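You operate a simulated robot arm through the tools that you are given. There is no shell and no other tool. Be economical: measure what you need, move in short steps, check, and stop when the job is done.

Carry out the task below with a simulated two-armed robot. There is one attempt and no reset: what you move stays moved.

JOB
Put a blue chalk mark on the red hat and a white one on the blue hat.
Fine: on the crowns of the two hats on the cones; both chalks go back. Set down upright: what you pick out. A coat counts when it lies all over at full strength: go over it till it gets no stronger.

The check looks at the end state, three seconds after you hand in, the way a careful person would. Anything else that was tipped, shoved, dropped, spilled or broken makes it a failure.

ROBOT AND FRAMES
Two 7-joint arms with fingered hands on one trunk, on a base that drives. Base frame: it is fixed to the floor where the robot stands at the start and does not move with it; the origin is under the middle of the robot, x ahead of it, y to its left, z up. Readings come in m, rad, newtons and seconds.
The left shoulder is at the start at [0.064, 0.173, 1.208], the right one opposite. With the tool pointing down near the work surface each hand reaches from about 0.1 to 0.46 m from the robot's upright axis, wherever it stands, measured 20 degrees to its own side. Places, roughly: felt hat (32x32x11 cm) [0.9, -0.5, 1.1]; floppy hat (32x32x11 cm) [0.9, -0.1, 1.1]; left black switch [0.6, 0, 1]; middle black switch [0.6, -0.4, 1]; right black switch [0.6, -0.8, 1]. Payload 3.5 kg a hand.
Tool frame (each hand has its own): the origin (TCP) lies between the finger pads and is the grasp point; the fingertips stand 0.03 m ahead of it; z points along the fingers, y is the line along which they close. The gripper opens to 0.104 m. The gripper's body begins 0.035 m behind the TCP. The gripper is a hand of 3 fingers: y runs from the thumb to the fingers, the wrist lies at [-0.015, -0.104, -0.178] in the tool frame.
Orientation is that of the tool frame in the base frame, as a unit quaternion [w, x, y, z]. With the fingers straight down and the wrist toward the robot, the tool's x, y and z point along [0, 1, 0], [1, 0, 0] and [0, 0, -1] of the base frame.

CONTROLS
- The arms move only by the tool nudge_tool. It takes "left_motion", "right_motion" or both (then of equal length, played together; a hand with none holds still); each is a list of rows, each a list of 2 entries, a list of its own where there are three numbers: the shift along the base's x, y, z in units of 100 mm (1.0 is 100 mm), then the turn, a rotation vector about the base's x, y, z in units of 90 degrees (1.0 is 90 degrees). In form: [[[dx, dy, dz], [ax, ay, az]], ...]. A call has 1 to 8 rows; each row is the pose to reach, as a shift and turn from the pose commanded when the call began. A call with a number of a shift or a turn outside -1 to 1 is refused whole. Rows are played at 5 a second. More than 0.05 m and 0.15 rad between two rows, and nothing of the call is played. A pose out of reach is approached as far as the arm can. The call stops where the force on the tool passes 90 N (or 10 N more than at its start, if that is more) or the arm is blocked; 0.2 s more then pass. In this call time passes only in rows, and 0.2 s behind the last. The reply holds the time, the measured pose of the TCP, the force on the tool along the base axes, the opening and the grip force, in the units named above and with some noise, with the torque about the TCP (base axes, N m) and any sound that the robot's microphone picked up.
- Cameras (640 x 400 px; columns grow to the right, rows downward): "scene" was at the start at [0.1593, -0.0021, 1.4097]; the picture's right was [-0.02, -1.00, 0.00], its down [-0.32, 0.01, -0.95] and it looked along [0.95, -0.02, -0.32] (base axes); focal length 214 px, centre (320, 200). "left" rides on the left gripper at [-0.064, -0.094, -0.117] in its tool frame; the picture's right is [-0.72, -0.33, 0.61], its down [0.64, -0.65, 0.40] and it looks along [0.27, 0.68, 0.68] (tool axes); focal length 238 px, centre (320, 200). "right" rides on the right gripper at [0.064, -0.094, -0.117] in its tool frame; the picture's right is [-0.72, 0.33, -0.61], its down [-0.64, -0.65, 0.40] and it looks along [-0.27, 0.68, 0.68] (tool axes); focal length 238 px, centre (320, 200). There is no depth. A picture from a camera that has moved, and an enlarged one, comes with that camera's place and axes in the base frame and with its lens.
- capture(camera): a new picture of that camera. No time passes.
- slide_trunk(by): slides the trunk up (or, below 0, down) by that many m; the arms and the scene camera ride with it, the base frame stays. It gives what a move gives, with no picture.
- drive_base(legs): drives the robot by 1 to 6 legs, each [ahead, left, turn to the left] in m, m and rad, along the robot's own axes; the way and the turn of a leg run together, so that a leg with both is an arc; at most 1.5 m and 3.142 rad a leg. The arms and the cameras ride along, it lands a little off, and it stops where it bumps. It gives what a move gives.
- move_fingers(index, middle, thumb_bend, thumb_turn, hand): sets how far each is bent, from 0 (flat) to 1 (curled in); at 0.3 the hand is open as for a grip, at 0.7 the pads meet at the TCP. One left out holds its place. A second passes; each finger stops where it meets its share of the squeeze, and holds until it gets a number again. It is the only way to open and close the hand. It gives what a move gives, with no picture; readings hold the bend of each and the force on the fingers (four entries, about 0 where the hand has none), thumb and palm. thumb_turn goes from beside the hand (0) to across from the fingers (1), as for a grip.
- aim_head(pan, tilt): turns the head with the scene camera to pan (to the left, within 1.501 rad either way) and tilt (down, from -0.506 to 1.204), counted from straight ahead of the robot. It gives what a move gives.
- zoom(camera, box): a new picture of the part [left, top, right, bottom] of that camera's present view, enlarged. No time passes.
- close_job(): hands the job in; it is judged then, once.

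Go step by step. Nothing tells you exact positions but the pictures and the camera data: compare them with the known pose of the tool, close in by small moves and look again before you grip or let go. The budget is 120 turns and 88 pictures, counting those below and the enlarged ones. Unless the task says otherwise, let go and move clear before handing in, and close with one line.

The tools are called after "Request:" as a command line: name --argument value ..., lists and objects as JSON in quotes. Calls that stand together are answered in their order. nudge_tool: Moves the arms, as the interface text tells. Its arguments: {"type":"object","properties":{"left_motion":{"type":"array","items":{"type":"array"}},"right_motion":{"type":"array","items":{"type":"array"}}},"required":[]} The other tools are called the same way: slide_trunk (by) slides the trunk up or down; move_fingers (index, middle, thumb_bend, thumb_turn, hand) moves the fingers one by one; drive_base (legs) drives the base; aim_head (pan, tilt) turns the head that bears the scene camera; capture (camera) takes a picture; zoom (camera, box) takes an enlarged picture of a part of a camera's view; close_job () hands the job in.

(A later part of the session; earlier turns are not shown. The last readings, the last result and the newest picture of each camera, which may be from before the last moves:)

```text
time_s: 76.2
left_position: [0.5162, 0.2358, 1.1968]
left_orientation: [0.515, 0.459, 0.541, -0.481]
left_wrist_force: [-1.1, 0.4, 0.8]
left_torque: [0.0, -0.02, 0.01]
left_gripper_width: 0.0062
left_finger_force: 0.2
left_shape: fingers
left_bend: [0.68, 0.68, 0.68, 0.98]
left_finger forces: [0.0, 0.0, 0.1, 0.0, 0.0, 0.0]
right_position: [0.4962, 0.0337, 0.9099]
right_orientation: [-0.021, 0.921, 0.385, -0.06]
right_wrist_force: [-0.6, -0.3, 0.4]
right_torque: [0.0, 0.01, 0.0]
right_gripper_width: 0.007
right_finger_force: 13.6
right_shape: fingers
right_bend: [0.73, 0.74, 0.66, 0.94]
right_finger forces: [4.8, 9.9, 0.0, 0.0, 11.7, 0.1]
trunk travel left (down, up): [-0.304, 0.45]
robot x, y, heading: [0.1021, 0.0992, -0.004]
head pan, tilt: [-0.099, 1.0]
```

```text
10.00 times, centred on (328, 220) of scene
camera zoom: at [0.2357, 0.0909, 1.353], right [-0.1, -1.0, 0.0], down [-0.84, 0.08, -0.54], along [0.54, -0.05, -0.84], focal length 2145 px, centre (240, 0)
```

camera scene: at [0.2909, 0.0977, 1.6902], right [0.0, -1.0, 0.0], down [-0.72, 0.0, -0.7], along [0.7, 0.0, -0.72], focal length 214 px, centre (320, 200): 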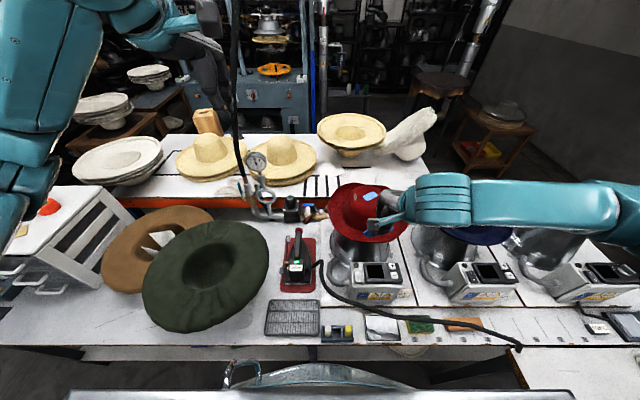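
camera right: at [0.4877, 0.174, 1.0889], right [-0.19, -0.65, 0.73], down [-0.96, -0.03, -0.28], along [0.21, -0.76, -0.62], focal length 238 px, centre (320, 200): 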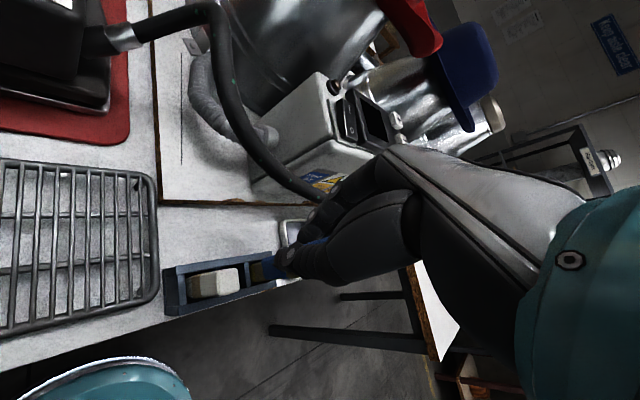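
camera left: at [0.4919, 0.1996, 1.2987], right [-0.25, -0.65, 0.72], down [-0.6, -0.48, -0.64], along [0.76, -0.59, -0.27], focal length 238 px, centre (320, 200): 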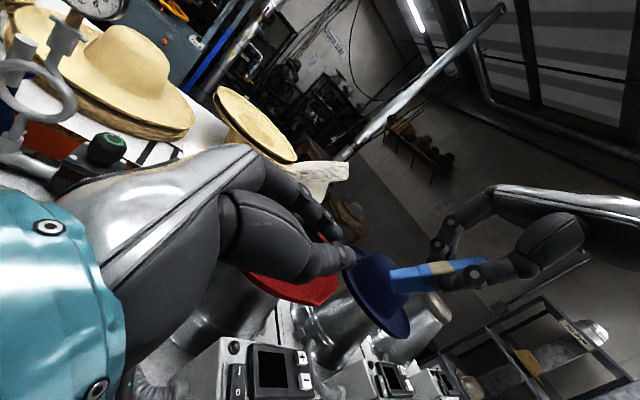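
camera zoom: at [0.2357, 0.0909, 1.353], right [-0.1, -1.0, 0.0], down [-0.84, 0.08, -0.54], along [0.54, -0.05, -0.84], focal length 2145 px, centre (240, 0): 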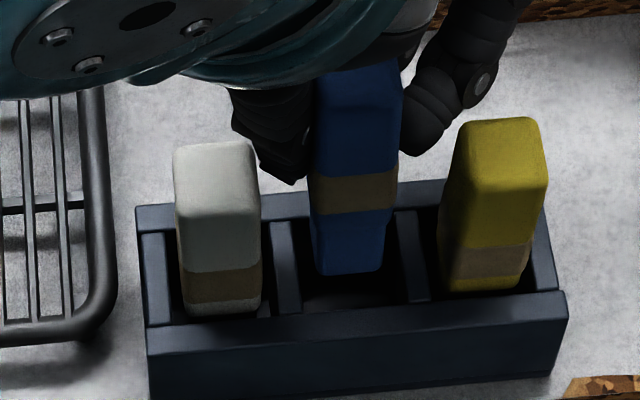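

No contact now, and the end is inside the slot opening. Lowering further in steps.

Request:
nudge_tool --right_motion '[[[0, 0, -0.05], [0, 0, 0]], [[0, 0, -0.09], [0, 0, 0]]]'

Request:
zoom --camera "scene" --box '[296, 200, 360, 240]'

```text
time_s: 76.8
left_position: [0.516, 0.2356, 1.1972]
left_orientation: [0.515, 0.458, 0.541, -0.481]
left_wrist_force: [0.4, -0.5, 0.0]
left_torque: [0.0, -0.02, -0.05]
left_gripper_width: 0.0065
left_finger_force: 0.1
left_shape: fingers
left_bend: [0.68, 0.68, 0.68, 0.98]
left_finger forces: [0.0, 0.0, 0.1, 0.0, 0.0, 0.0]
right_position: [0.4965, 0.0336, 0.8993]
right_orientation: [-0.021, 0.92, 0.386, -0.06]
right_wrist_force: [-0.3, 0.5, 0.0]
right_torque: [0.01, 0.03, -0.02]
right_gripper_width: 0.0071
right_finger_force: 13.3
right_shape: fingers
right_bend: [0.73, 0.74, 0.66, 0.94]
right_finger forces: [4.8, 10.0, 0.0, 0.1, 11.7, 0.1]
trunk travel left (down, up): [-0.304, 0.45]
robot x, y, heading: [0.1003, 0.1007, -0.001]
head pan, tilt: [-0.099, 1.0]
```

```text
10.00 times, centred on (328, 220) of scene
camera zoom: at [0.2357, 0.0909, 1.353], right [-0.1, -1.0, 0.0], down [-0.84, 0.08, -0.54], along [0.54, -0.05, -0.84], focal length 2145 px, centre (240, 0)
```

zoom: 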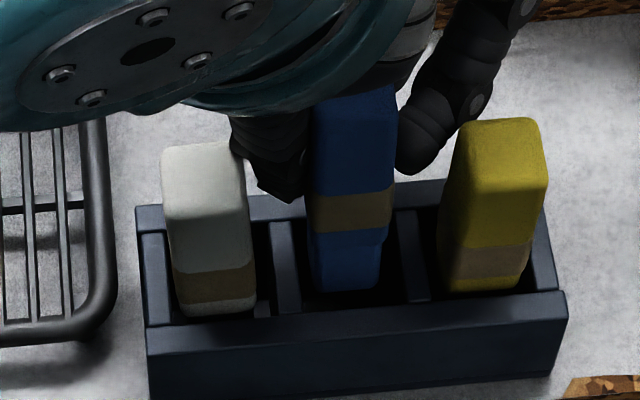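

The thumb brushes the white chalk a little, so I shift 3 mm right within the slot and continue down.

Request:
nudge_tool --right_motion '[[[0, -0.035, 0], [0, 0, 0]], [[0, -0.035, -0.04], [0, 0, 0]], [[0, -0.035, -0.07], [0, 0, 0]]]'

Request:
zoom --camera "scene" --box '[296, 200, 360, 240]'

```text
time_s: 77.6
left_position: [0.5164, 0.2359, 1.1974]
left_orientation: [0.515, 0.46, 0.541, -0.48]
left_wrist_force: [0.5, 0.1, 0.2]
left_torque: [-0.03, 0.0, -0.01]
left_gripper_width: 0.0064
left_finger_force: 0.0
left_shape: fingers
left_bend: [0.68, 0.68, 0.68, 0.98]
left_finger forces: [0.0, 0.1, 0.0, 0.0, 0.1, 0.0]
right_position: [0.4956, 0.0315, 0.8946]
right_orientation: [-0.021, 0.92, 0.386, -0.061]
right_wrist_force: [0.2, -0.3, -0.1]
right_torque: [0.01, 0.0, 0.0]
right_gripper_width: 0.0073
right_finger_force: 12.9
right_shape: fingers
right_bend: [0.73, 0.74, 0.66, 0.94]
right_finger forces: [4.8, 10.1, 0.0, 0.0, 11.7, 0.1]
trunk travel left (down, up): [-0.304, 0.45]
robot x, y, heading: [0.1019, 0.0974, 0.001]
head pan, tilt: [-0.099, 1.0]
```

```text
10.00 times, centred on (328, 220) of scene
camera zoom: at [0.2357, 0.0908, 1.353], right [-0.1, -1.0, 0.0], down [-0.84, 0.08, -0.54], along [0.54, -0.05, -0.84], focal length 2145 px, centre (240, 0)
```

zoom: 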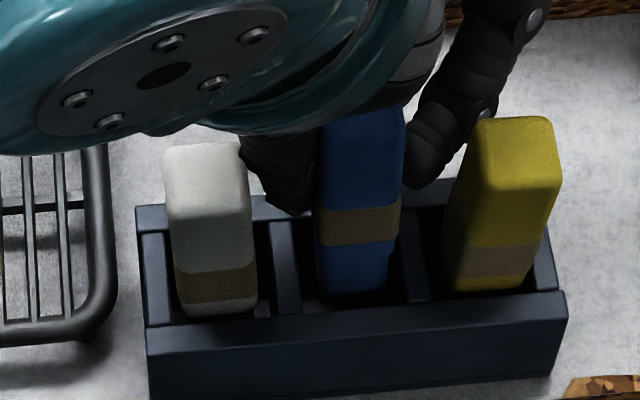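

Both neighbours remain in their slots. I lower a bit more, feeling for the slot floor.

Request:
nudge_tool --right_motion '[[[0, 0.01, -0.04], [0, 0, 0]], [[0, 0.01, -0.07], [0, 0, 0]]]'

Request:
zoom --camera "scene" --box '[296, 200, 360, 240]'

```text
time_s: 78.2
left_position: [0.5177, 0.2366, 1.1977]
left_orientation: [0.516, 0.459, 0.541, -0.48]
left_wrist_force: [0.6, -0.8, -0.5]
left_torque: [-0.03, 0.0, -0.02]
left_gripper_width: 0.0063
left_finger_force: 0.1
left_shape: fingers
left_bend: [0.68, 0.68, 0.68, 0.98]
left_finger forces: [0.0, 0.0, 0.1, 0.0, 0.0, 0.1]
right_position: [0.4951, 0.0325, 0.887]
right_orientation: [-0.021, 0.92, 0.386, -0.061]
right_wrist_force: [-0.9, -0.1, -0.8]
right_torque: [0.0, 0.01, -0.01]
right_gripper_width: 0.0068
right_finger_force: 12.9
right_shape: fingers
right_bend: [0.73, 0.74, 0.66, 0.94]
right_finger forces: [4.7, 10.1, 0.0, 0.0, 11.6, 0.0]
trunk travel left (down, up): [-0.304, 0.45]
robot x, y, heading: [0.1, 0.096, 0.001]
head pan, tilt: [-0.099, 1.0]
```

```text
10.00 times, centred on (328, 220) of scene
camera zoom: at [0.2357, 0.0909, 1.353], right [-0.1, -1.0, 0.0], down [-0.84, 0.08, -0.54], along [0.54, -0.05, -0.84], focal length 2145 px, centre (240, 0)
```

zoom: 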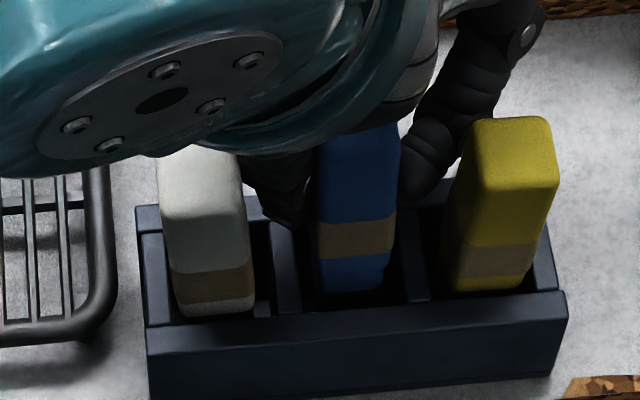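

The chalk is well inside its slot, about a centimetre from the bottom. I open the fingers just slightly to let it drop in without pushing the neighbours.

Request:
move_fingers --hand "right" --index 0.69 --middle 0.69

Request:
zoom --camera "scene" --box '[296, 200, 360, 240]'

```text
time_s: 79.2
left_position: [0.5167, 0.2356, 1.1975]
left_orientation: [0.515, 0.459, 0.541, -0.48]
left_wrist_force: [0.4, -0.8, -0.5]
left_torque: [0.0, 0.02, 0.01]
left_gripper_width: 0.0066
left_finger_force: 0.1
left_shape: fingers
left_bend: [0.68, 0.68, 0.68, 0.98]
left_finger forces: [0.0, 0.0, 0.1, 0.0, 0.0, 0.0]
right_position: [0.4951, 0.0333, 0.8872]
right_orientation: [-0.022, 0.92, 0.386, -0.061]
right_wrist_force: [-1.0, 2.5, 5.3]
right_torque: [0.09, 0.06, 0.02]
right_gripper_width: 0.006
right_finger_force: 5.9
right_shape: fingers
right_bend: [0.68, 0.67, 0.69, 0.96]
right_finger forces: [0.9, 3.9, 0.1, 0.0, 6.8, 0.1]
trunk travel left (down, up): [-0.304, 0.45]
robot x, y, heading: [0.1039, 0.0999, -0.0]
head pan, tilt: [-0.099, 1.0]
```

```text
10.00 times, centred on (328, 220) of scene
camera zoom: at [0.2353, 0.0912, 1.3531], right [-0.1, -1.0, 0.0], down [-0.84, 0.08, -0.54], along [0.54, -0.05, -0.84], focal length 2145 px, centre (240, 0)
```

zoom: 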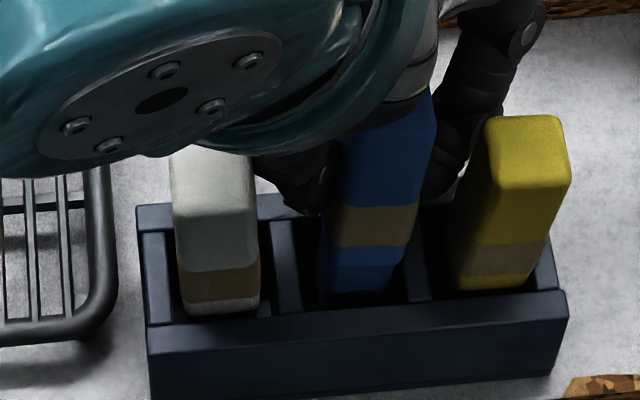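

White stands straight again; the thumb is now pushing blue sideways, so I back the thumb off a little.

Request:
move_fingers --hand "right" --thumb_bend 0.65 --index 0.67 --middle 0.67

Request:
zoom --camera "scene" --box '[296, 200, 360, 240]'

```text
time_s: 80.2
left_position: [0.5173, 0.2359, 1.1972]
left_orientation: [0.515, 0.459, 0.541, -0.481]
left_wrist_force: [0.0, 0.0, 0.4]
left_torque: [0.02, -0.02, 0.0]
left_gripper_width: 0.0063
left_finger_force: 0.1
left_shape: fingers
left_bend: [0.68, 0.68, 0.68, 0.98]
left_finger forces: [0.0, 0.1, 0.1, 0.0, 0.1, 0.0]
right_position: [0.4958, 0.0323, 0.8871]
right_orientation: [-0.02, 0.92, 0.386, -0.061]
right_wrist_force: [0.1, 0.9, 1.3]
right_torque: [0.05, 0.02, -0.01]
right_gripper_width: 0.0116
right_finger_force: 0.7
right_shape: fingers
right_bend: [0.67, 0.67, 0.64, 0.97]
right_finger forces: [0.1, 0.9, 0.0, 0.1, 1.9, 0.0]
trunk travel left (down, up): [-0.304, 0.45]
robot x, y, heading: [0.1031, 0.0989, 0.005]
head pan, tilt: [-0.099, 1.0]
```

```text
10.00 times, centred on (328, 220) of scene
camera zoom: at [0.2357, 0.091, 1.353], right [-0.1, -1.0, 0.0], down [-0.84, 0.08, -0.54], along [0.54, -0.05, -0.84], focal length 2145 px, centre (240, 0)
```

zoom: 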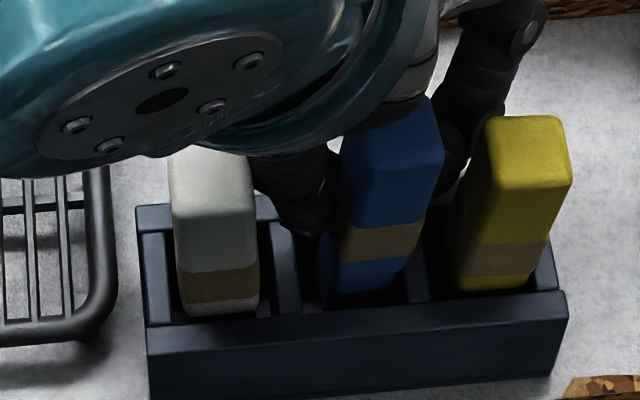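

Nearly released. I loosen the thumb a touch more and raise the hand slowly.

Request:
move_fingers --hand "right" --thumb_bend 0.62

Request:
nudge_tool --right_motion '[[[0, 0.03, 0], [0, 0, 0]], [[0, 0.03, 0.04], [0, 0, 0]], [[0, 0.03, 0.08], [0, 0, 0]], [[0, 0.03, 0.12], [0, 0, 0]]]'

Request:
zoom --camera "scene" --box '[296, 200, 360, 240]'

```text
time_s: 81.2
left_position: [0.5157, 0.2366, 1.1971]
left_orientation: [0.515, 0.459, 0.541, -0.481]
left_wrist_force: [-0.3, 0.0, 0.2]
left_torque: [-0.02, -0.02, -0.01]
left_gripper_width: 0.0061
left_finger_force: 0.0
left_shape: fingers
left_bend: [0.68, 0.68, 0.68, 0.98]
left_finger forces: [0.0, 0.0, 0.1, 0.0, 0.1, 0.1]
right_position: [0.4957, 0.0313, 0.887]
right_orientation: [-0.021, 0.92, 0.385, -0.061]
right_wrist_force: [0.4, -0.6, -0.8]
right_torque: [0.03, 0.0, -0.01]
right_gripper_width: 0.0145
right_finger_force: 0.1
right_shape: fingers
right_bend: [0.67, 0.67, 0.62, 0.97]
right_finger forces: [0.0, 0.4, 0.0, 0.0, 0.7, 0.0]
trunk travel left (down, up): [-0.304, 0.45]
robot x, y, heading: [0.0994, 0.0983, -0.004]
head pan, tilt: [-0.099, 1.0]
```

```text
time_s: 82.2
left_position: [0.5168, 0.2358, 1.1971]
left_orientation: [0.516, 0.459, 0.541, -0.48]
left_wrist_force: [-0.3, 0.1, 0.1]
left_torque: [0.02, 0.01, 0.0]
left_gripper_width: 0.0062
left_finger_force: 0.1
left_shape: fingers
left_bend: [0.68, 0.68, 0.68, 0.98]
left_finger forces: [0.1, 0.1, 0.0, 0.0, 0.0, 0.1]
right_position: [0.4968, 0.0346, 0.8972]
right_orientation: [-0.021, 0.92, 0.386, -0.061]
right_wrist_force: [0.4, -0.6, -1.1]
right_torque: [-0.01, 0.03, -0.01]
right_gripper_width: 0.0144
right_finger_force: 0.0
right_shape: fingers
right_bend: [0.67, 0.67, 0.62, 0.97]
right_finger forces: [0.0, 0.4, 0.0, 0.1, 0.4, 0.0]
trunk travel left (down, up): [-0.304, 0.45]
robot x, y, heading: [0.0999, 0.1005, 0.004]
head pan, tilt: [-0.099, 1.0]
```

```text
10.00 times, centred on (328, 220) of scene
camera zoom: at [0.2357, 0.0909, 1.353], right [-0.1, -1.0, 0.0], down [-0.84, 0.08, -0.54], along [0.54, -0.05, -0.84], focal length 2145 px, centre (240, 0)
```

zoom: 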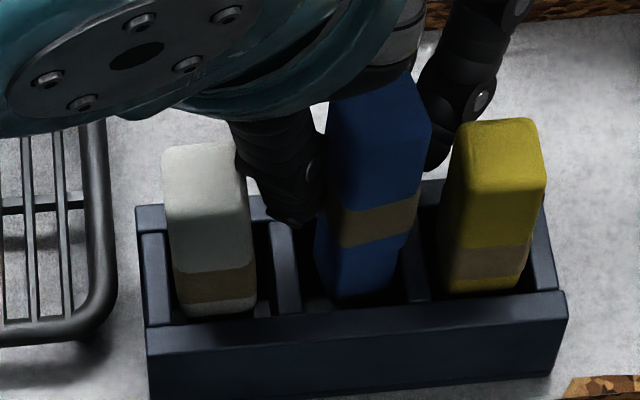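

Blue rose with the hand, so it's still lightly held. I lower it back and open the two fingers at the rear instead of the thumb.

Request:
nudge_tool --right_motion '[[[0, -0.02, -0.05], [0, 0, 0]], [[0, -0.02, -0.11], [0, 0, 0]]]'

Request:
move_fingers --hand "right" --index 0.6 --middle 0.6

Request:
zoom --camera "scene" --box '[296, 200, 360, 240]'

```text
time_s: 82.8
left_position: [0.5172, 0.237, 1.1966]
left_orientation: [0.516, 0.46, 0.541, -0.48]
left_wrist_force: [-0.8, 0.3, 0.7]
left_torque: [-0.01, 0.01, 0.02]
left_gripper_width: 0.0064
left_finger_force: 0.0
left_shape: fingers
left_bend: [0.68, 0.68, 0.68, 0.98]
left_finger forces: [0.0, 0.0, 0.0, 0.0, 0.0, 0.0]
right_position: [0.4973, 0.0334, 0.8883]
right_orientation: [-0.021, 0.921, 0.385, -0.06]
right_wrist_force: [-0.5, 0.4, 0.8]
right_torque: [0.02, 0.0, -0.01]
right_gripper_width: 0.0148
right_finger_force: 0.4
right_shape: fingers
right_bend: [0.67, 0.67, 0.62, 0.97]
right_finger forces: [0.1, 0.3, 0.1, 0.0, 0.6, 0.0]
trunk travel left (down, up): [-0.304, 0.45]
robot x, y, heading: [0.0977, 0.0962, -0.002]
head pan, tilt: [-0.099, 1.0]
```

```text
time_s: 83.8
left_position: [0.5172, 0.2357, 1.1971]
left_orientation: [0.515, 0.459, 0.541, -0.481]
left_wrist_force: [1.4, -0.3, -1.1]
left_torque: [0.03, -0.02, 0.0]
left_gripper_width: 0.0062
left_finger_force: 0.1
left_shape: fingers
left_bend: [0.68, 0.68, 0.68, 0.98]
left_finger forces: [0.0, 0.0, 0.1, 0.0, 0.1, 0.0]
right_position: [0.4972, 0.034, 0.8876]
right_orientation: [-0.021, 0.921, 0.385, -0.06]
right_wrist_force: [0.2, 0.2, -0.7]
right_torque: [0.0, -0.02, 0.0]
right_gripper_width: 0.0236
right_finger_force: 0.3
right_shape: fingers
right_bend: [0.6, 0.6, 0.62, 0.97]
right_finger forces: [0.0, 0.0, 0.0, 0.0, 0.2, 0.1]
trunk travel left (down, up): [-0.304, 0.45]
robot x, y, heading: [0.1024, 0.0961, -0.004]
head pan, tilt: [-0.099, 1.0]
```

```text
10.00 times, centred on (328, 220) of scene
camera zoom: at [0.2357, 0.0909, 1.353], right [-0.1, -1.0, 0.0], down [-0.84, 0.08, -0.54], along [0.54, -0.05, -0.84], focal length 2145 px, centre (240, 0)
```

zoom: 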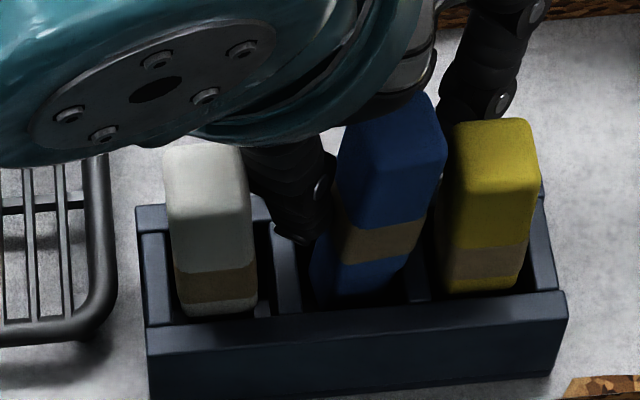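

The fingers are off blue. I raise the hand straight up and see how the chalk settles.

Request:
nudge_tool --right_motion '[[[0, 0.01, 0.1], [0, 0, 0]], [[0, 0.01, 0.25], [0, 0, 0]], [[0, 0.01, 0.45], [0, 0, 0]], [[0, 0.01, 0.75], [0, 0, 0]], [[0, 0.01, 1], [0, 0, 0]]]'

Request:
zoom --camera "scene" --box '[280, 190, 376, 250]'

```text
time_s: 85.0
left_position: [0.516, 0.2353, 1.1971]
left_orientation: [0.516, 0.459, 0.541, -0.48]
left_wrist_force: [-0.1, -0.5, -0.7]
left_torque: [0.02, 0.02, 0.0]
left_gripper_width: 0.0062
left_finger_force: 0.0
left_shape: fingers
left_bend: [0.68, 0.68, 0.68, 0.98]
left_finger forces: [0.1, 0.0, 0.0, 0.0, 0.0, 0.0]
right_position: [0.4972, 0.0332, 0.9874]
right_orientation: [-0.02, 0.921, 0.385, -0.061]
right_wrist_force: [-0.3, 0.4, 0.2]
right_torque: [0.0, -0.03, 0.02]
right_gripper_width: 0.0236
right_finger_force: 0.0
right_shape: fingers
right_bend: [0.6, 0.6, 0.62, 0.97]
right_finger forces: [0.0, 0.0, 0.0, 0.0, 0.0, 0.0]
trunk travel left (down, up): [-0.304, 0.45]
robot x, y, heading: [0.102, 0.0965, -0.003]
head pan, tilt: [-0.099, 1.0]
```

```text
6.67 times, centred on (328, 220) of scene
camera zoom: at [0.2355, 0.0909, 1.353], right [-0.1, -1.0, 0.0], down [-0.84, 0.08, -0.54], along [0.54, -0.05, -0.84], focal length 1430 px, centre (267, 67)
```

zoom: 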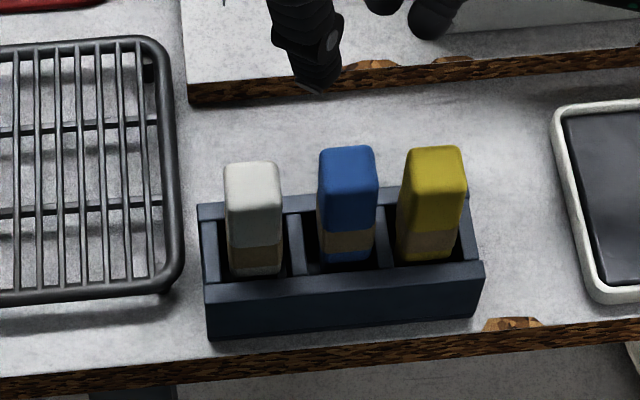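

All three chalks stand upright in the rack, blue fully seated. Now the hand goes back to its straight orientation above the white chalk.

Request:
nudge_tool --right_motion '[[[0, 0, 0.05], [-0.077, 0, 0]]]'

Request:
nudge_tool --right_motion '[[[-0.03, 0.07, 0], [0, 0, 0.083]], [[-0.06, 0.14, 0], [0, 0, 0.167]], [[-0.1, 0.2, 0], [0, 0, 0.25]], [[-0.13, 0.27, 0], [0, 0, 0.333]], [[-0.16, 0.34, 0], [0, 0, 0.417]], [[-0.19, 0.4, 0], [0, 0, 0.5]]]'

Request:
nudge_tool --right_motion '[[[0, 0, 0], [0.06, 0, 0]], [[0, 0, 0], [0.116, 0, 0]]]'

Request:
move_fingers --hand "right" --index 0.45 --middle 0.45 --thumb_bend 0.45 --thumb_turn 0.98

Request:
zoom --camera "right" --box '[160, 150, 480, 350]'

```text
time_s: 85.4
left_position: [0.5165, 0.2367, 1.1963]
left_orientation: [0.515, 0.459, 0.54, -0.481]
left_wrist_force: [-0.7, 0.2, 0.2]
left_torque: [0.04, 0.03, -0.02]
left_gripper_width: 0.0066
left_finger_force: 0.1
left_shape: fingers
left_bend: [0.68, 0.68, 0.68, 0.98]
left_finger forces: [0.0, 0.0, 0.1, 0.1, 0.0, 0.1]
right_position: [0.497, 0.0353, 0.9929]
right_orientation: [0.036, 0.92, 0.381, -0.085]
right_wrist_force: [-0.2, -0.6, -0.7]
right_torque: [-0.03, 0.0, 0.03]
right_gripper_width: 0.0236
right_finger_force: 0.0
right_shape: fingers
right_bend: [0.6, 0.6, 0.62, 0.97]
right_finger forces: [0.0, 0.1, 0.0, 0.0, 0.1, 0.1]
trunk travel left (down, up): [-0.304, 0.45]
robot x, y, heading: [0.1009, 0.0978, 0.001]
head pan, tilt: [-0.099, 1.0]
```

```text
time_s: 86.8
left_position: [0.5169, 0.2355, 1.1976]
left_orientation: [0.515, 0.46, 0.541, -0.48]
left_wrist_force: [-0.9, -0.5, 1.1]
left_torque: [-0.03, 0.01, -0.01]
left_gripper_width: 0.0063
left_finger_force: 0.1
left_shape: fingers
left_bend: [0.68, 0.68, 0.68, 0.98]
left_finger forces: [0.0, 0.1, 0.0, 0.0, 0.2, 0.1]
right_position: [0.4764, 0.0747, 0.9937]
right_orientation: [0.064, 0.703, 0.705, -0.065]
right_wrist_force: [0.7, 1.3, -0.5]
right_torque: [0.02, 0.04, 0.02]
right_gripper_width: 0.0239
right_finger_force: 0.1
right_shape: fingers
right_bend: [0.6, 0.6, 0.62, 0.97]
right_finger forces: [0.0, 0.0, 0.0, 0.1, 0.0, 0.0]
trunk travel left (down, up): [-0.304, 0.45]
robot x, y, heading: [0.0993, 0.098, -0.001]
head pan, tilt: [-0.099, 1.0]
```

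```text
time_s: 87.4
left_position: [0.5172, 0.2359, 1.1976]
left_orientation: [0.515, 0.458, 0.541, -0.481]
left_wrist_force: [-0.3, -0.2, 0.3]
left_torque: [-0.01, 0.02, 0.0]
left_gripper_width: 0.0065
left_finger_force: 0.1
left_shape: fingers
left_bend: [0.68, 0.68, 0.68, 0.98]
left_finger forces: [0.1, 0.0, 0.1, 0.0, 0.1, 0.0]
right_position: [0.4778, 0.0765, 0.9933]
right_orientation: [0.0, 0.706, 0.708, 0.001]
right_wrist_force: [0.4, 0.1, 0.0]
right_torque: [0.0, 0.0, -0.02]
right_gripper_width: 0.0237
right_finger_force: 0.0
right_shape: fingers
right_bend: [0.6, 0.6, 0.62, 0.97]
right_finger forces: [0.0, 0.1, 0.1, 0.0, 0.1, 0.1]
trunk travel left (down, up): [-0.304, 0.45]
robot x, y, heading: [0.0989, 0.0975, -0.005]
head pan, tilt: [-0.099, 1.0]
```

```text
time_s: 88.4
left_position: [0.5169, 0.2348, 1.1964]
left_orientation: [0.515, 0.459, 0.542, -0.48]
left_wrist_force: [0.4, -0.1, -0.9]
left_torque: [0.02, 0.03, -0.02]
left_gripper_width: 0.0062
left_finger_force: 0.0
left_shape: fingers
left_bend: [0.68, 0.68, 0.68, 0.98]
left_finger forces: [0.1, 0.1, 0.0, 0.0, 0.0, 0.0]
right_position: [0.4772, 0.0754, 0.9941]
right_orientation: [0.0, 0.707, 0.707, 0.0]
right_wrist_force: [-0.8, 0.9, -0.2]
right_torque: [0.04, -0.01, -0.01]
right_gripper_width: 0.0646
right_finger_force: 0.1
right_shape: fingers
right_bend: [0.45, 0.45, 0.45, 0.97]
right_finger forces: [0.0, 0.0, 0.0, 0.0, 0.0, 0.0]
trunk travel left (down, up): [-0.304, 0.45]
robot x, y, heading: [0.1001, 0.0947, 0.001]
head pan, tilt: [-0.099, 1.0]
```

```text
2.00 times, centred on (320, 250) of right
camera zoom: at [0.3823, 0.1385, 1.1095], right [0.33, -0.72, 0.61], down [-0.65, -0.64, -0.4], along [0.68, -0.27, -0.68], focal length 477 px, centre (320, 100)
```

zoom: 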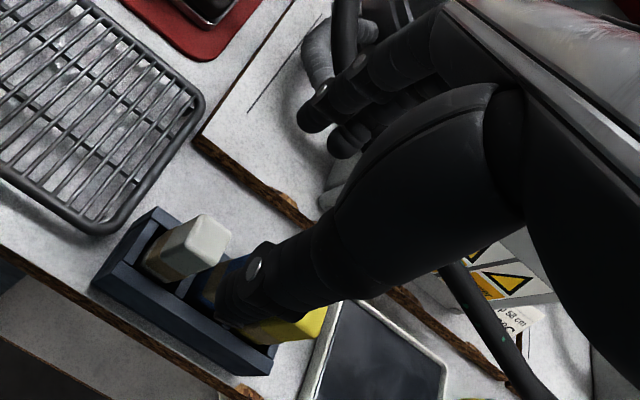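

White is centred under the hand. I lower to grip height (tips just above the rim) and close firmly.

Request:
nudge_tool --right_motion '[[[0.01, -0.02, -0.35], [0, 0, 0]], [[0.01, -0.02, -0.7], [0, 0, 0]], [[0.01, -0.02, -1], [0, 0, 0]]]'

Request:
nudge_tool --right_motion '[[[0, 0, -0.06], [0, 0, 0]], [[0, 0, -0.12], [0, 0, 0]]]'

Request:
move_fingers --hand "right" --index 0.68 --middle 0.68 --thumb_bend 0.68

Request:
zoom --camera "right" --box '[160, 150, 480, 350]'

```text
time_s: 89.2
left_position: [0.5165, 0.2343, 1.1967]
left_orientation: [0.516, 0.459, 0.541, -0.481]
left_wrist_force: [-0.9, -0.3, 0.0]
left_torque: [-0.01, -0.01, 0.02]
left_gripper_width: 0.0062
left_finger_force: 0.1
left_shape: fingers
left_bend: [0.68, 0.68, 0.68, 0.98]
left_finger forces: [0.1, 0.1, 0.0, 0.0, 0.0, 0.0]
right_position: [0.477, 0.0713, 0.8925]
right_orientation: [0.0, 0.707, 0.708, 0.0]
right_wrist_force: [0.5, 0.5, -0.8]
right_torque: [0.02, 0.0, -0.02]
right_gripper_width: 0.0644
right_finger_force: 0.1
right_shape: fingers
right_bend: [0.45, 0.45, 0.45, 0.97]
right_finger forces: [0.1, 0.0, 0.0, 0.0, 0.0, 0.0]
trunk travel left (down, up): [-0.304, 0.45]
robot x, y, heading: [0.1006, 0.0979, 0.002]
head pan, tilt: [-0.099, 1.0]
```

```text
time_s: 89.8
left_position: [0.5173, 0.2351, 1.1976]
left_orientation: [0.516, 0.459, 0.541, -0.48]
left_wrist_force: [0.1, -0.2, 0.7]
left_torque: [0.0, 0.01, 0.01]
left_gripper_width: 0.0064
left_finger_force: 0.1
left_shape: fingers
left_bend: [0.68, 0.68, 0.68, 0.98]
left_finger forces: [0.0, 0.1, 0.1, 0.1, 0.0, 0.0]
right_position: [0.4775, 0.0728, 0.8813]
right_orientation: [0.0, 0.707, 0.707, 0.0]
right_wrist_force: [0.1, -0.7, 0.2]
right_torque: [0.01, 0.04, -0.01]
right_gripper_width: 0.0644
right_finger_force: 0.0
right_shape: fingers
right_bend: [0.45, 0.45, 0.45, 0.97]
right_finger forces: [0.0, 0.0, 0.1, 0.0, 0.1, 0.1]
trunk travel left (down, up): [-0.304, 0.45]
robot x, y, heading: [0.0984, 0.0957, 0.004]
head pan, tilt: [-0.099, 1.0]
```

```text
time_s: 90.8
left_position: [0.5162, 0.2359, 1.1964]
left_orientation: [0.515, 0.459, 0.541, -0.481]
left_wrist_force: [0.6, -0.2, -0.5]
left_torque: [0.0, 0.01, 0.01]
left_gripper_width: 0.0062
left_finger_force: 0.0
left_shape: fingers
left_bend: [0.68, 0.68, 0.68, 0.98]
left_finger forces: [0.0, 0.1, 0.0, 0.0, 0.1, 0.0]
right_position: [0.4771, 0.0719, 0.8805]
right_orientation: [-0.001, 0.707, 0.707, 0.001]
right_wrist_force: [2.1, 0.2, 0.4]
right_torque: [0.0, -0.06, 0.02]
right_gripper_width: 0.017
right_finger_force: 5.3
right_shape: fingers
right_bend: [0.64, 0.65, 0.63, 1.0]
right_finger forces: [3.0, 3.2, 0.0, 0.0, 4.5, 0.1]
trunk travel left (down, up): [-0.304, 0.45]
robot x, y, heading: [0.0984, 0.1007, 0.002]
head pan, tilt: [-0.099, 1.0]
```

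```text
2.00 times, centred on (320, 250) of right
camera zoom: at [0.3814, 0.136, 0.9977], right [0.33, -0.72, 0.61], down [-0.65, -0.64, -0.4], along [0.68, -0.27, -0.68], focal length 477 px, centre (320, 100)
```

zoom: 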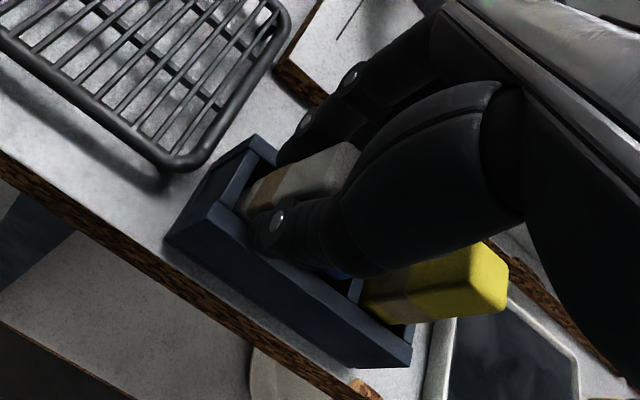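

Good symmetric grip on white only. I tighten it, lift out, raise the trunk, and drive toward the blue hat.

Request:
move_fingers --hand "right" --index 0.73 --middle 0.73 --thumb_bend 0.73

Request:
nudge_tool --right_motion '[[[0, 0, 0.2], [0, 0, 0]], [[0, 0, 0.5], [0, 0, 0]], [[0, 0, 0.8], [0, 0, 0]], [[0, 0, 1], [0, 0, 0]]]'

Request:
slide_trunk --by 0.32

Request:
drive_base --legs '[[0, -0.12, 0], [0, -0.12, 0], [0.06, 0, 0], [0.06, 0, 0]]'

Request:
aim_head --pan -0.3 --tilt 0.8

Request:
capture --camera "scene"

```text
time_s: 91.8
left_position: [0.5168, 0.2357, 1.197]
left_orientation: [0.514, 0.459, 0.541, -0.482]
left_wrist_force: [-0.6, -0.9, 0.3]
left_torque: [0.04, -0.01, 0.01]
left_gripper_width: 0.0062
left_finger_force: 0.0
left_shape: fingers
left_bend: [0.68, 0.68, 0.68, 0.98]
left_finger forces: [0.0, 0.0, 0.0, 0.1, 0.1, 0.0]
right_position: [0.4765, 0.0727, 0.8809]
right_orientation: [0.001, 0.707, 0.707, 0.0]
right_wrist_force: [4.9, 0.0, -0.6]
right_torque: [-0.03, -0.23, 0.07]
right_gripper_width: 0.0159
right_finger_force: 14.7
right_shape: fingers
right_bend: [0.71, 0.65, 0.64, 0.99]
right_finger forces: [8.7, 8.2, 0.0, 0.1, 12.4, 0.1]
trunk travel left (down, up): [-0.304, 0.45]
robot x, y, heading: [0.1018, 0.0994, -0.003]
head pan, tilt: [-0.099, 1.0]
```

```text
time_s: 92.8
left_position: [0.5156, 0.2349, 1.1969]
left_orientation: [0.516, 0.459, 0.541, -0.48]
left_wrist_force: [-0.4, -0.5, -0.6]
left_torque: [0.01, 0.01, 0.0]
left_gripper_width: 0.0067
left_finger_force: 0.0
left_shape: fingers
left_bend: [0.68, 0.68, 0.68, 0.98]
left_finger forces: [0.0, 0.0, 0.0, 0.0, 0.0, 0.0]
right_position: [0.4773, 0.0723, 0.9824]
right_orientation: [0.0, 0.707, 0.707, 0.0]
right_wrist_force: [0.3, 0.3, -0.4]
right_torque: [-0.01, -0.01, -0.02]
right_gripper_width: 0.0155
right_finger_force: 13.3
right_shape: fingers
right_bend: [0.72, 0.66, 0.64, 0.99]
right_finger forces: [7.5, 5.4, 0.0, 0.0, 13.1, 0.0]
trunk travel left (down, up): [-0.304, 0.45]
robot x, y, heading: [0.0992, 0.101, 0.001]
head pan, tilt: [-0.099, 1.0]
```

```text
time_s: 96.0
left_position: [0.5153, 0.2367, 1.5171]
left_orientation: [0.516, 0.459, 0.54, -0.481]
left_wrist_force: [-1.3, -0.3, 0.1]
left_torque: [-0.01, -0.05, 0.0]
left_gripper_width: 0.0066
left_finger_force: 0.0
left_shape: fingers
left_bend: [0.68, 0.68, 0.68, 0.98]
left_finger forces: [0.0, 0.1, 0.1, 0.1, 0.0, 0.0]
right_position: [0.4781, 0.0719, 1.3004]
right_orientation: [0.0, 0.707, 0.707, 0.001]
right_wrist_force: [-0.7, 0.0, 0.1]
right_torque: [0.0, 0.0, -0.02]
right_gripper_width: 0.0156
right_finger_force: 12.8
right_shape: fingers
right_bend: [0.72, 0.66, 0.64, 0.99]
right_finger forces: [7.5, 5.5, 0.0, 0.0, 13.1, 0.0]
trunk travel left (down, up): [-0.624, 0.13]
robot x, y, heading: [0.0985, 0.0982, 0.001]
head pan, tilt: [-0.099, 1.0]
```

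```text
time_s: 99.2
left_position: [0.636, -0.0062, 1.5172]
left_orientation: [0.514, 0.461, 0.54, -0.482]
left_wrist_force: [0.8, -0.2, 0.4]
left_torque: [-0.01, -0.01, -0.06]
left_gripper_width: 0.0064
left_finger_force: 0.0
left_shape: fingers
left_bend: [0.68, 0.68, 0.68, 0.98]
left_finger forces: [0.0, 0.0, 0.0, 0.0, 0.0, 0.0]
right_position: [0.5972, -0.1705, 1.3007]
right_orientation: [0.001, 0.71, 0.705, 0.0]
right_wrist_force: [0.0, 0.7, 0.5]
right_torque: [-0.04, 0.02, 0.06]
right_gripper_width: 0.0158
right_finger_force: 13.3
right_shape: fingers
right_bend: [0.72, 0.66, 0.64, 0.99]
right_finger forces: [7.5, 5.4, 0.0, 0.0, 13.1, 0.0]
trunk travel left (down, up): [-0.624, 0.13]
robot x, y, heading: [0.2155, -0.1441, -0.005]
head pan, tilt: [-0.099, 1.0]
```

```text
time_s: 99.9
left_position: [0.6371, -0.0062, 1.5172]
left_orientation: [0.513, 0.46, 0.54, -0.482]
left_wrist_force: [0.6, 0.8, 1.0]
left_torque: [0.0, 0.02, -0.02]
left_gripper_width: 0.0063
left_finger_force: 0.0
left_shape: fingers
left_bend: [0.68, 0.68, 0.68, 0.98]
left_finger forces: [0.0, 0.0, 0.0, 0.0, 0.1, 0.0]
right_position: [0.5977, -0.1697, 1.3]
right_orientation: [0.0, 0.709, 0.706, 0.001]
right_wrist_force: [0.6, 0.2, -0.2]
right_torque: [0.02, -0.02, -0.02]
right_gripper_width: 0.0157
right_finger_force: 13.3
right_shape: fingers
right_bend: [0.72, 0.66, 0.64, 0.99]
right_finger forces: [7.6, 5.6, 0.0, 0.0, 13.2, 0.1]
trunk travel left (down, up): [-0.624, 0.13]
robot x, y, heading: [0.2202, -0.1436, -0.005]
head pan, tilt: [-0.3, 0.799]
```

```text
9 pictures are left
camera scene: at [0.3075, -0.1664, 1.69], right [-0.3, -0.95, 0.0], down [-0.68, 0.22, -0.7], along [0.66, -0.21, -0.72], focal length 214 px, centre (320, 200)
```

scene: 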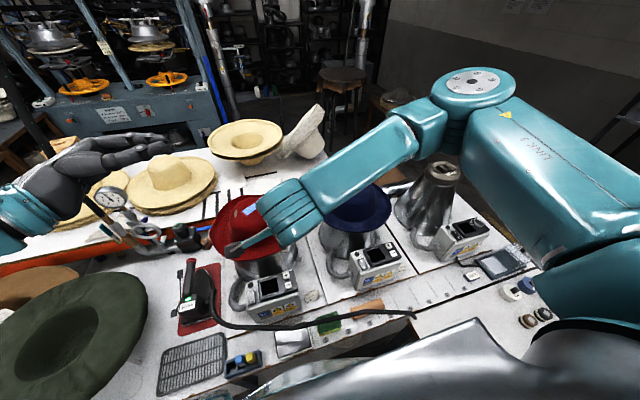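

The way is clear. I carry the white chalk over to the blue hat's crown at a safe height.

Request:
nudge_tool --right_motion '[[[0.23, -0.25, 0], [0, 0, 0]], [[0.46, -0.5, 0], [0, 0, 0]], [[0.69, -0.75, 0], [0, 0, 0]], [[0.92, -1, 0], [0, 0, 0]]]'

Request:
nudge_tool --right_motion '[[[0.23, -0.25, 0], [0, 0, 0]], [[0.46, -0.5, 0], [0, 0, 0]], [[0.69, -0.75, 0], [0, 0, 0]], [[0.92, -1, 0], [0, 0, 0]]]'

Request:
nudge_tool --right_motion '[[[0.23, -0.25, 0], [0, 0, 0]], [[0.46, -0.5, 0], [0, 0, 0]], [[0.69, -0.75, 0], [0, 0, 0]], [[0.92, -1, 0], [0, 0, 0]]]'

Request:
nudge_tool --right_motion '[[[0, 0, -0.25], [0, 0, 0]], [[0, 0, -0.5], [0, 0, 0]], [[0, 0, -0.65], [0, 0, 0]]]'

Request:
zoom --camera "scene" --box '[298, 145, 426, 225]'

```text
time_s: 100.9
left_position: [0.6362, -0.0075, 1.5164]
left_orientation: [0.514, 0.461, 0.54, -0.482]
left_wrist_force: [0.8, -0.4, 0.5]
left_torque: [0.01, -0.01, 0.0]
left_gripper_width: 0.0065
left_finger_force: 0.0
left_shape: fingers
left_bend: [0.68, 0.68, 0.68, 0.98]
left_finger forces: [0.0, 0.0, 0.0, 0.0, 0.1, 0.0]
right_position: [0.6894, -0.2732, 1.3012]
right_orientation: [0.0, 0.709, 0.705, 0.0]
right_wrist_force: [0.4, -0.3, -0.2]
right_torque: [0.02, 0.02, 0.0]
right_gripper_width: 0.0157
right_finger_force: 13.4
right_shape: fingers
right_bend: [0.72, 0.66, 0.64, 0.99]
right_finger forces: [7.5, 5.5, 0.1, 0.0, 13.1, 0.0]
trunk travel left (down, up): [-0.624, 0.13]
robot x, y, heading: [0.2214, -0.148, -0.006]
head pan, tilt: [-0.3, 0.799]
```

```text
time_s: 101.9
left_position: [0.6369, -0.0079, 1.5167]
left_orientation: [0.514, 0.459, 0.54, -0.483]
left_wrist_force: [-0.7, 0.2, -0.2]
left_torque: [-0.03, 0.02, -0.01]
left_gripper_width: 0.0061
left_finger_force: 0.1
left_shape: fingers
left_bend: [0.68, 0.68, 0.68, 0.98]
left_finger forces: [0.0, 0.0, 0.0, 0.1, 0.0, 0.0]
right_position: [0.7821, -0.3685, 1.3018]
right_orientation: [0.0, 0.709, 0.705, 0.0]
right_wrist_force: [-0.6, 0.1, -0.6]
right_torque: [-0.01, 0.05, 0.0]
right_gripper_width: 0.0157
right_finger_force: 12.8
right_shape: fingers
right_bend: [0.72, 0.66, 0.64, 0.99]
right_finger forces: [7.5, 5.5, 0.1, 0.1, 13.1, 0.0]
trunk travel left (down, up): [-0.624, 0.13]
robot x, y, heading: [0.2174, -0.1427, -0.006]
head pan, tilt: [-0.3, 0.799]
```

```text
time_s: 102.9
left_position: [0.636, -0.0074, 1.5161]
left_orientation: [0.513, 0.46, 0.54, -0.483]
left_wrist_force: [-0.1, -0.4, -0.3]
left_torque: [-0.04, -0.01, -0.04]
left_gripper_width: 0.0062
left_finger_force: 0.0
left_shape: fingers
left_bend: [0.68, 0.68, 0.68, 0.98]
left_finger forces: [0.0, 0.1, 0.1, 0.1, 0.0, 0.0]
right_position: [0.8738, -0.4661, 1.3014]
right_orientation: [-0.001, 0.709, 0.705, 0.0]
right_wrist_force: [-0.4, -0.3, 0.4]
right_torque: [0.01, 0.02, -0.02]
right_gripper_width: 0.0158
right_finger_force: 12.9
right_shape: fingers
right_bend: [0.72, 0.66, 0.64, 0.99]
right_finger forces: [7.5, 5.4, 0.0, 0.1, 13.1, 0.1]
trunk travel left (down, up): [-0.624, 0.13]
robot x, y, heading: [0.2194, -0.1403, -0.002]
head pan, tilt: [-0.3, 0.799]
```

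```text
time_s: 103.7
left_position: [0.6358, -0.0058, 1.5179]
left_orientation: [0.514, 0.461, 0.54, -0.482]
left_wrist_force: [-0.2, -0.1, 0.4]
left_torque: [-0.03, 0.01, 0.0]
left_gripper_width: 0.0063
left_finger_force: 0.0
left_shape: fingers
left_bend: [0.68, 0.68, 0.68, 0.98]
left_finger forces: [0.0, 0.0, 0.1, 0.0, 0.0, 0.0]
right_position: [0.8729, -0.4688, 1.2381]
right_orientation: [0.0, 0.709, 0.705, 0.001]
right_wrist_force: [1.5, -0.7, 0.2]
right_torque: [-0.02, 0.02, -0.01]
right_gripper_width: 0.0155
right_finger_force: 12.6
right_shape: fingers
right_bend: [0.72, 0.66, 0.64, 0.99]
right_finger forces: [7.6, 5.5, 0.1, 0.0, 12.9, 0.0]
trunk travel left (down, up): [-0.624, 0.13]
robot x, y, heading: [0.2194, -0.1424, -0.002]
head pan, tilt: [-0.3, 0.799]
```

```text
5.00 times, centred on (362, 185) of scene
camera zoom: at [0.3058, -0.1664, 1.6902], right [-0.3, -0.95, 0.0], down [-0.68, 0.22, -0.7], along [0.66, -0.21, -0.72], focal length 1072 px, centre (110, 275)
```

zoom: 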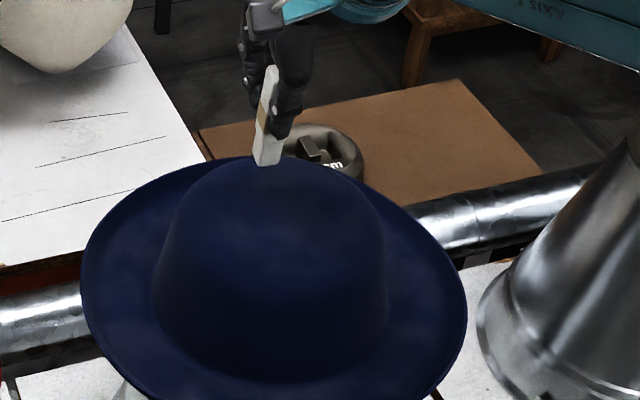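

The chalk is above the crown. I shift 1.5 cm forward-side and lower in small steps, watching the force.

Request:
nudge_tool --right_motion '[[[-0.12, -0.05, -0.08], [0, 0, 0]], [[-0.12, -0.05, -0.18], [0, 0, 0]]]'

Request:
nudge_tool --right_motion '[[[0, 0, -0.03], [0, 0, 0]], [[0, 0, -0.06], [0, 0, 0]]]'

Request:
nudge_tool --right_motion '[[[0, 0, -0.02], [0, 0, 0]], [[0, 0, -0.04], [0, 0, 0]]]'

```text
time_s: 104.3
left_position: [0.6351, -0.0067, 1.5164]
left_orientation: [0.514, 0.46, 0.54, -0.482]
left_wrist_force: [-0.1, -0.7, -0.6]
left_torque: [-0.01, -0.03, -0.03]
left_gripper_width: 0.0062
left_finger_force: 0.0
left_shape: fingers
left_bend: [0.68, 0.68, 0.68, 0.98]
left_finger forces: [0.0, 0.1, 0.1, 0.0, 0.0, 0.0]
right_position: [0.8597, -0.475, 1.218]
right_orientation: [0.0, 0.708, 0.706, -0.001]
right_wrist_force: [1.3, 0.1, -1.2]
right_torque: [0.05, -0.01, 0.0]
right_gripper_width: 0.0155
right_finger_force: 13.0
right_shape: fingers
right_bend: [0.72, 0.66, 0.64, 0.99]
right_finger forces: [7.5, 5.4, 0.0, 0.1, 13.0, 0.0]
trunk travel left (down, up): [-0.624, 0.13]
robot x, y, heading: [0.2217, -0.1423, -0.005]
head pan, tilt: [-0.3, 0.799]
```

```text
time_s: 104.9
left_position: [0.6364, -0.0063, 1.5172]
left_orientation: [0.513, 0.461, 0.54, -0.482]
left_wrist_force: [0.3, 0.3, -0.1]
left_torque: [0.02, 0.0, -0.02]
left_gripper_width: 0.0062
left_finger_force: 0.1
left_shape: fingers
left_bend: [0.68, 0.68, 0.68, 0.98]
left_finger forces: [0.0, 0.0, 0.1, 0.0, 0.1, 0.1]
right_position: [0.8604, -0.4743, 1.2116]
right_orientation: [0.001, 0.709, 0.705, 0.0]
right_wrist_force: [-0.2, -0.6, -0.2]
right_torque: [0.02, -0.04, 0.01]
right_gripper_width: 0.0156
right_finger_force: 12.9
right_shape: fingers
right_bend: [0.72, 0.66, 0.64, 0.99]
right_finger forces: [7.5, 5.5, 0.1, 0.0, 13.1, 0.0]
trunk travel left (down, up): [-0.624, 0.13]
robot x, y, heading: [0.2175, -0.141, -0.002]
head pan, tilt: [-0.3, 0.799]
```

```text
time_s: 105.5
left_position: [0.635, -0.0067, 1.517]
left_orientation: [0.514, 0.46, 0.54, -0.482]
left_wrist_force: [-0.1, -0.1, -0.1]
left_torque: [-0.07, -0.04, 0.01]
left_gripper_width: 0.0061
left_finger_force: 0.0
left_shape: fingers
left_bend: [0.68, 0.68, 0.68, 0.98]
left_finger forces: [0.0, 0.0, 0.0, 0.0, 0.0, 0.0]
right_position: [0.8604, -0.4741, 1.2085]
right_orientation: [-0.001, 0.709, 0.706, 0.0]
right_wrist_force: [0.5, 0.4, -0.6]
right_torque: [0.0, -0.01, -0.01]
right_gripper_width: 0.0157
right_finger_force: 12.7
right_shape: fingers
right_bend: [0.72, 0.66, 0.64, 0.99]
right_finger forces: [7.5, 5.5, 0.1, 0.0, 12.9, 0.0]
trunk travel left (down, up): [-0.624, 0.13]
robot x, y, heading: [0.219, -0.142, -0.006]
head pan, tilt: [-0.3, 0.799]
```

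No contact yet at TCP 1.2085. I continue in 3 mm steps.

Request:
nudge_tool --right_motion '[[[0, 0, -0.015], [0, 0, 0]], [[0, 0, -0.03], [0, 0, 0]]]'

Request:
nudge_tool --right_motion '[[[0, 0, -0.015], [0, 0, 0]], [[0, 0, -0.03], [0, 0, 0]]]'

```text
time_s: 106.1
left_position: [0.6357, -0.0071, 1.5176]
left_orientation: [0.513, 0.461, 0.54, -0.482]
left_wrist_force: [0.0, 0.9, 0.2]
left_torque: [0.02, 0.03, -0.01]
left_gripper_width: 0.0064
left_finger_force: 0.0
left_shape: fingers
left_bend: [0.68, 0.68, 0.68, 0.98]
left_finger forces: [0.1, 0.1, 0.1, 0.0, 0.0, 0.0]
right_position: [0.8607, -0.4744, 1.2063]
right_orientation: [0.001, 0.709, 0.705, 0.0]
right_wrist_force: [-0.3, -0.3, 2.9]
right_torque: [0.01, 0.0, 0.0]
right_gripper_width: 0.0154
right_finger_force: 13.8
right_shape: fingers
right_bend: [0.72, 0.66, 0.64, 0.99]
right_finger forces: [7.8, 5.8, 0.0, 0.0, 13.1, 0.0]
trunk travel left (down, up): [-0.624, 0.13]
robot x, y, heading: [0.2163, -0.1432, -0.004]
head pan, tilt: [-0.3, 0.799]
```

```text
time_s: 106.7
left_position: [0.634, -0.0062, 1.5179]
left_orientation: [0.515, 0.46, 0.539, -0.483]
left_wrist_force: [0.3, 0.3, 0.0]
left_torque: [0.0, -0.02, 0.01]
left_gripper_width: 0.0063
left_finger_force: 0.1
left_shape: fingers
left_bend: [0.68, 0.68, 0.68, 0.98]
left_finger forces: [0.1, 0.1, 0.0, 0.1, 0.0, 0.0]
right_position: [0.8609, -0.4744, 1.2035]
right_orientation: [0.002, 0.709, 0.705, 0.003]
right_wrist_force: [1.1, -0.3, 13.2]
right_torque: [0.06, 0.04, 0.03]
right_gripper_width: 0.0153
right_finger_force: 14.4
right_shape: fingers
right_bend: [0.72, 0.72, 0.64, 0.99]
right_finger forces: [9.4, 6.9, 0.1, 0.1, 13.6, 0.1]
trunk travel left (down, up): [-0.624, 0.13]
robot x, y, heading: [0.2244, -0.1432, -0.0]
head pan, tilt: [-0.3, 0.799]
```

Contact (13 N is a bit hard). I ease up 2 mm and stroke gently along x, where the grip is stiff.

Request:
nudge_tool --right_motion '[[[0, 0, 0.022], [0, 0, 0]], [[0.07, 0, 0.03], [0, 0, 0]], [[0, 0, 0.02], [0, 0, 0]], [[-0.07, 0, 0.005], [0, 0, 0]], [[0, 0, 0.02], [0, 0, 0]], [[0.07, 0, 0.03], [0, 0, 0]], [[-0.07, 0, 0.005], [0, 0, 0]], [[0, 0, 0.02], [0, 0, 0]]]'

Request:
zoom --camera "scene" --box '[306, 155, 402, 215]'

```text
time_s: 108.5
left_position: [0.6359, -0.0056, 1.5169]
left_orientation: [0.515, 0.46, 0.54, -0.482]
left_wrist_force: [0.4, -0.3, -0.6]
left_torque: [-0.02, 0.0, -0.02]
left_gripper_width: 0.0064
left_finger_force: 0.0
left_shape: fingers
left_bend: [0.68, 0.68, 0.68, 0.98]
left_finger forces: [0.0, 0.1, 0.1, 0.0, 0.1, 0.0]
right_position: [0.8592, -0.4752, 1.2032]
right_orientation: [0.0, 0.709, 0.705, -0.002]
right_wrist_force: [-1.5, -0.8, 3.4]
right_torque: [0.04, 0.07, 0.0]
right_gripper_width: 0.0155
right_finger_force: 12.9
right_shape: fingers
right_bend: [0.72, 0.72, 0.64, 0.99]
right_finger forces: [7.3, 5.2, 0.0, 0.0, 13.5, 0.0]
trunk travel left (down, up): [-0.624, 0.13]
robot x, y, heading: [0.2198, -0.144, -0.009]
head pan, tilt: [-0.3, 0.799]
```

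```text
6.67 times, centred on (354, 185) of scene
camera zoom: at [0.3056, -0.1655, 1.6902], right [-0.3, -0.95, 0.0], down [-0.68, 0.22, -0.7], along [0.67, -0.21, -0.72], focal length 1430 px, centre (93, 300)
```

zoom: 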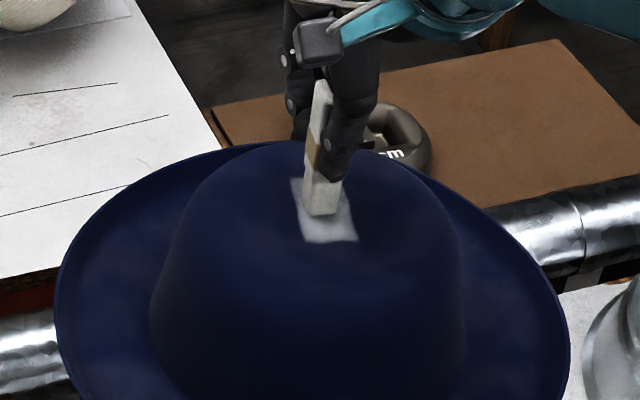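

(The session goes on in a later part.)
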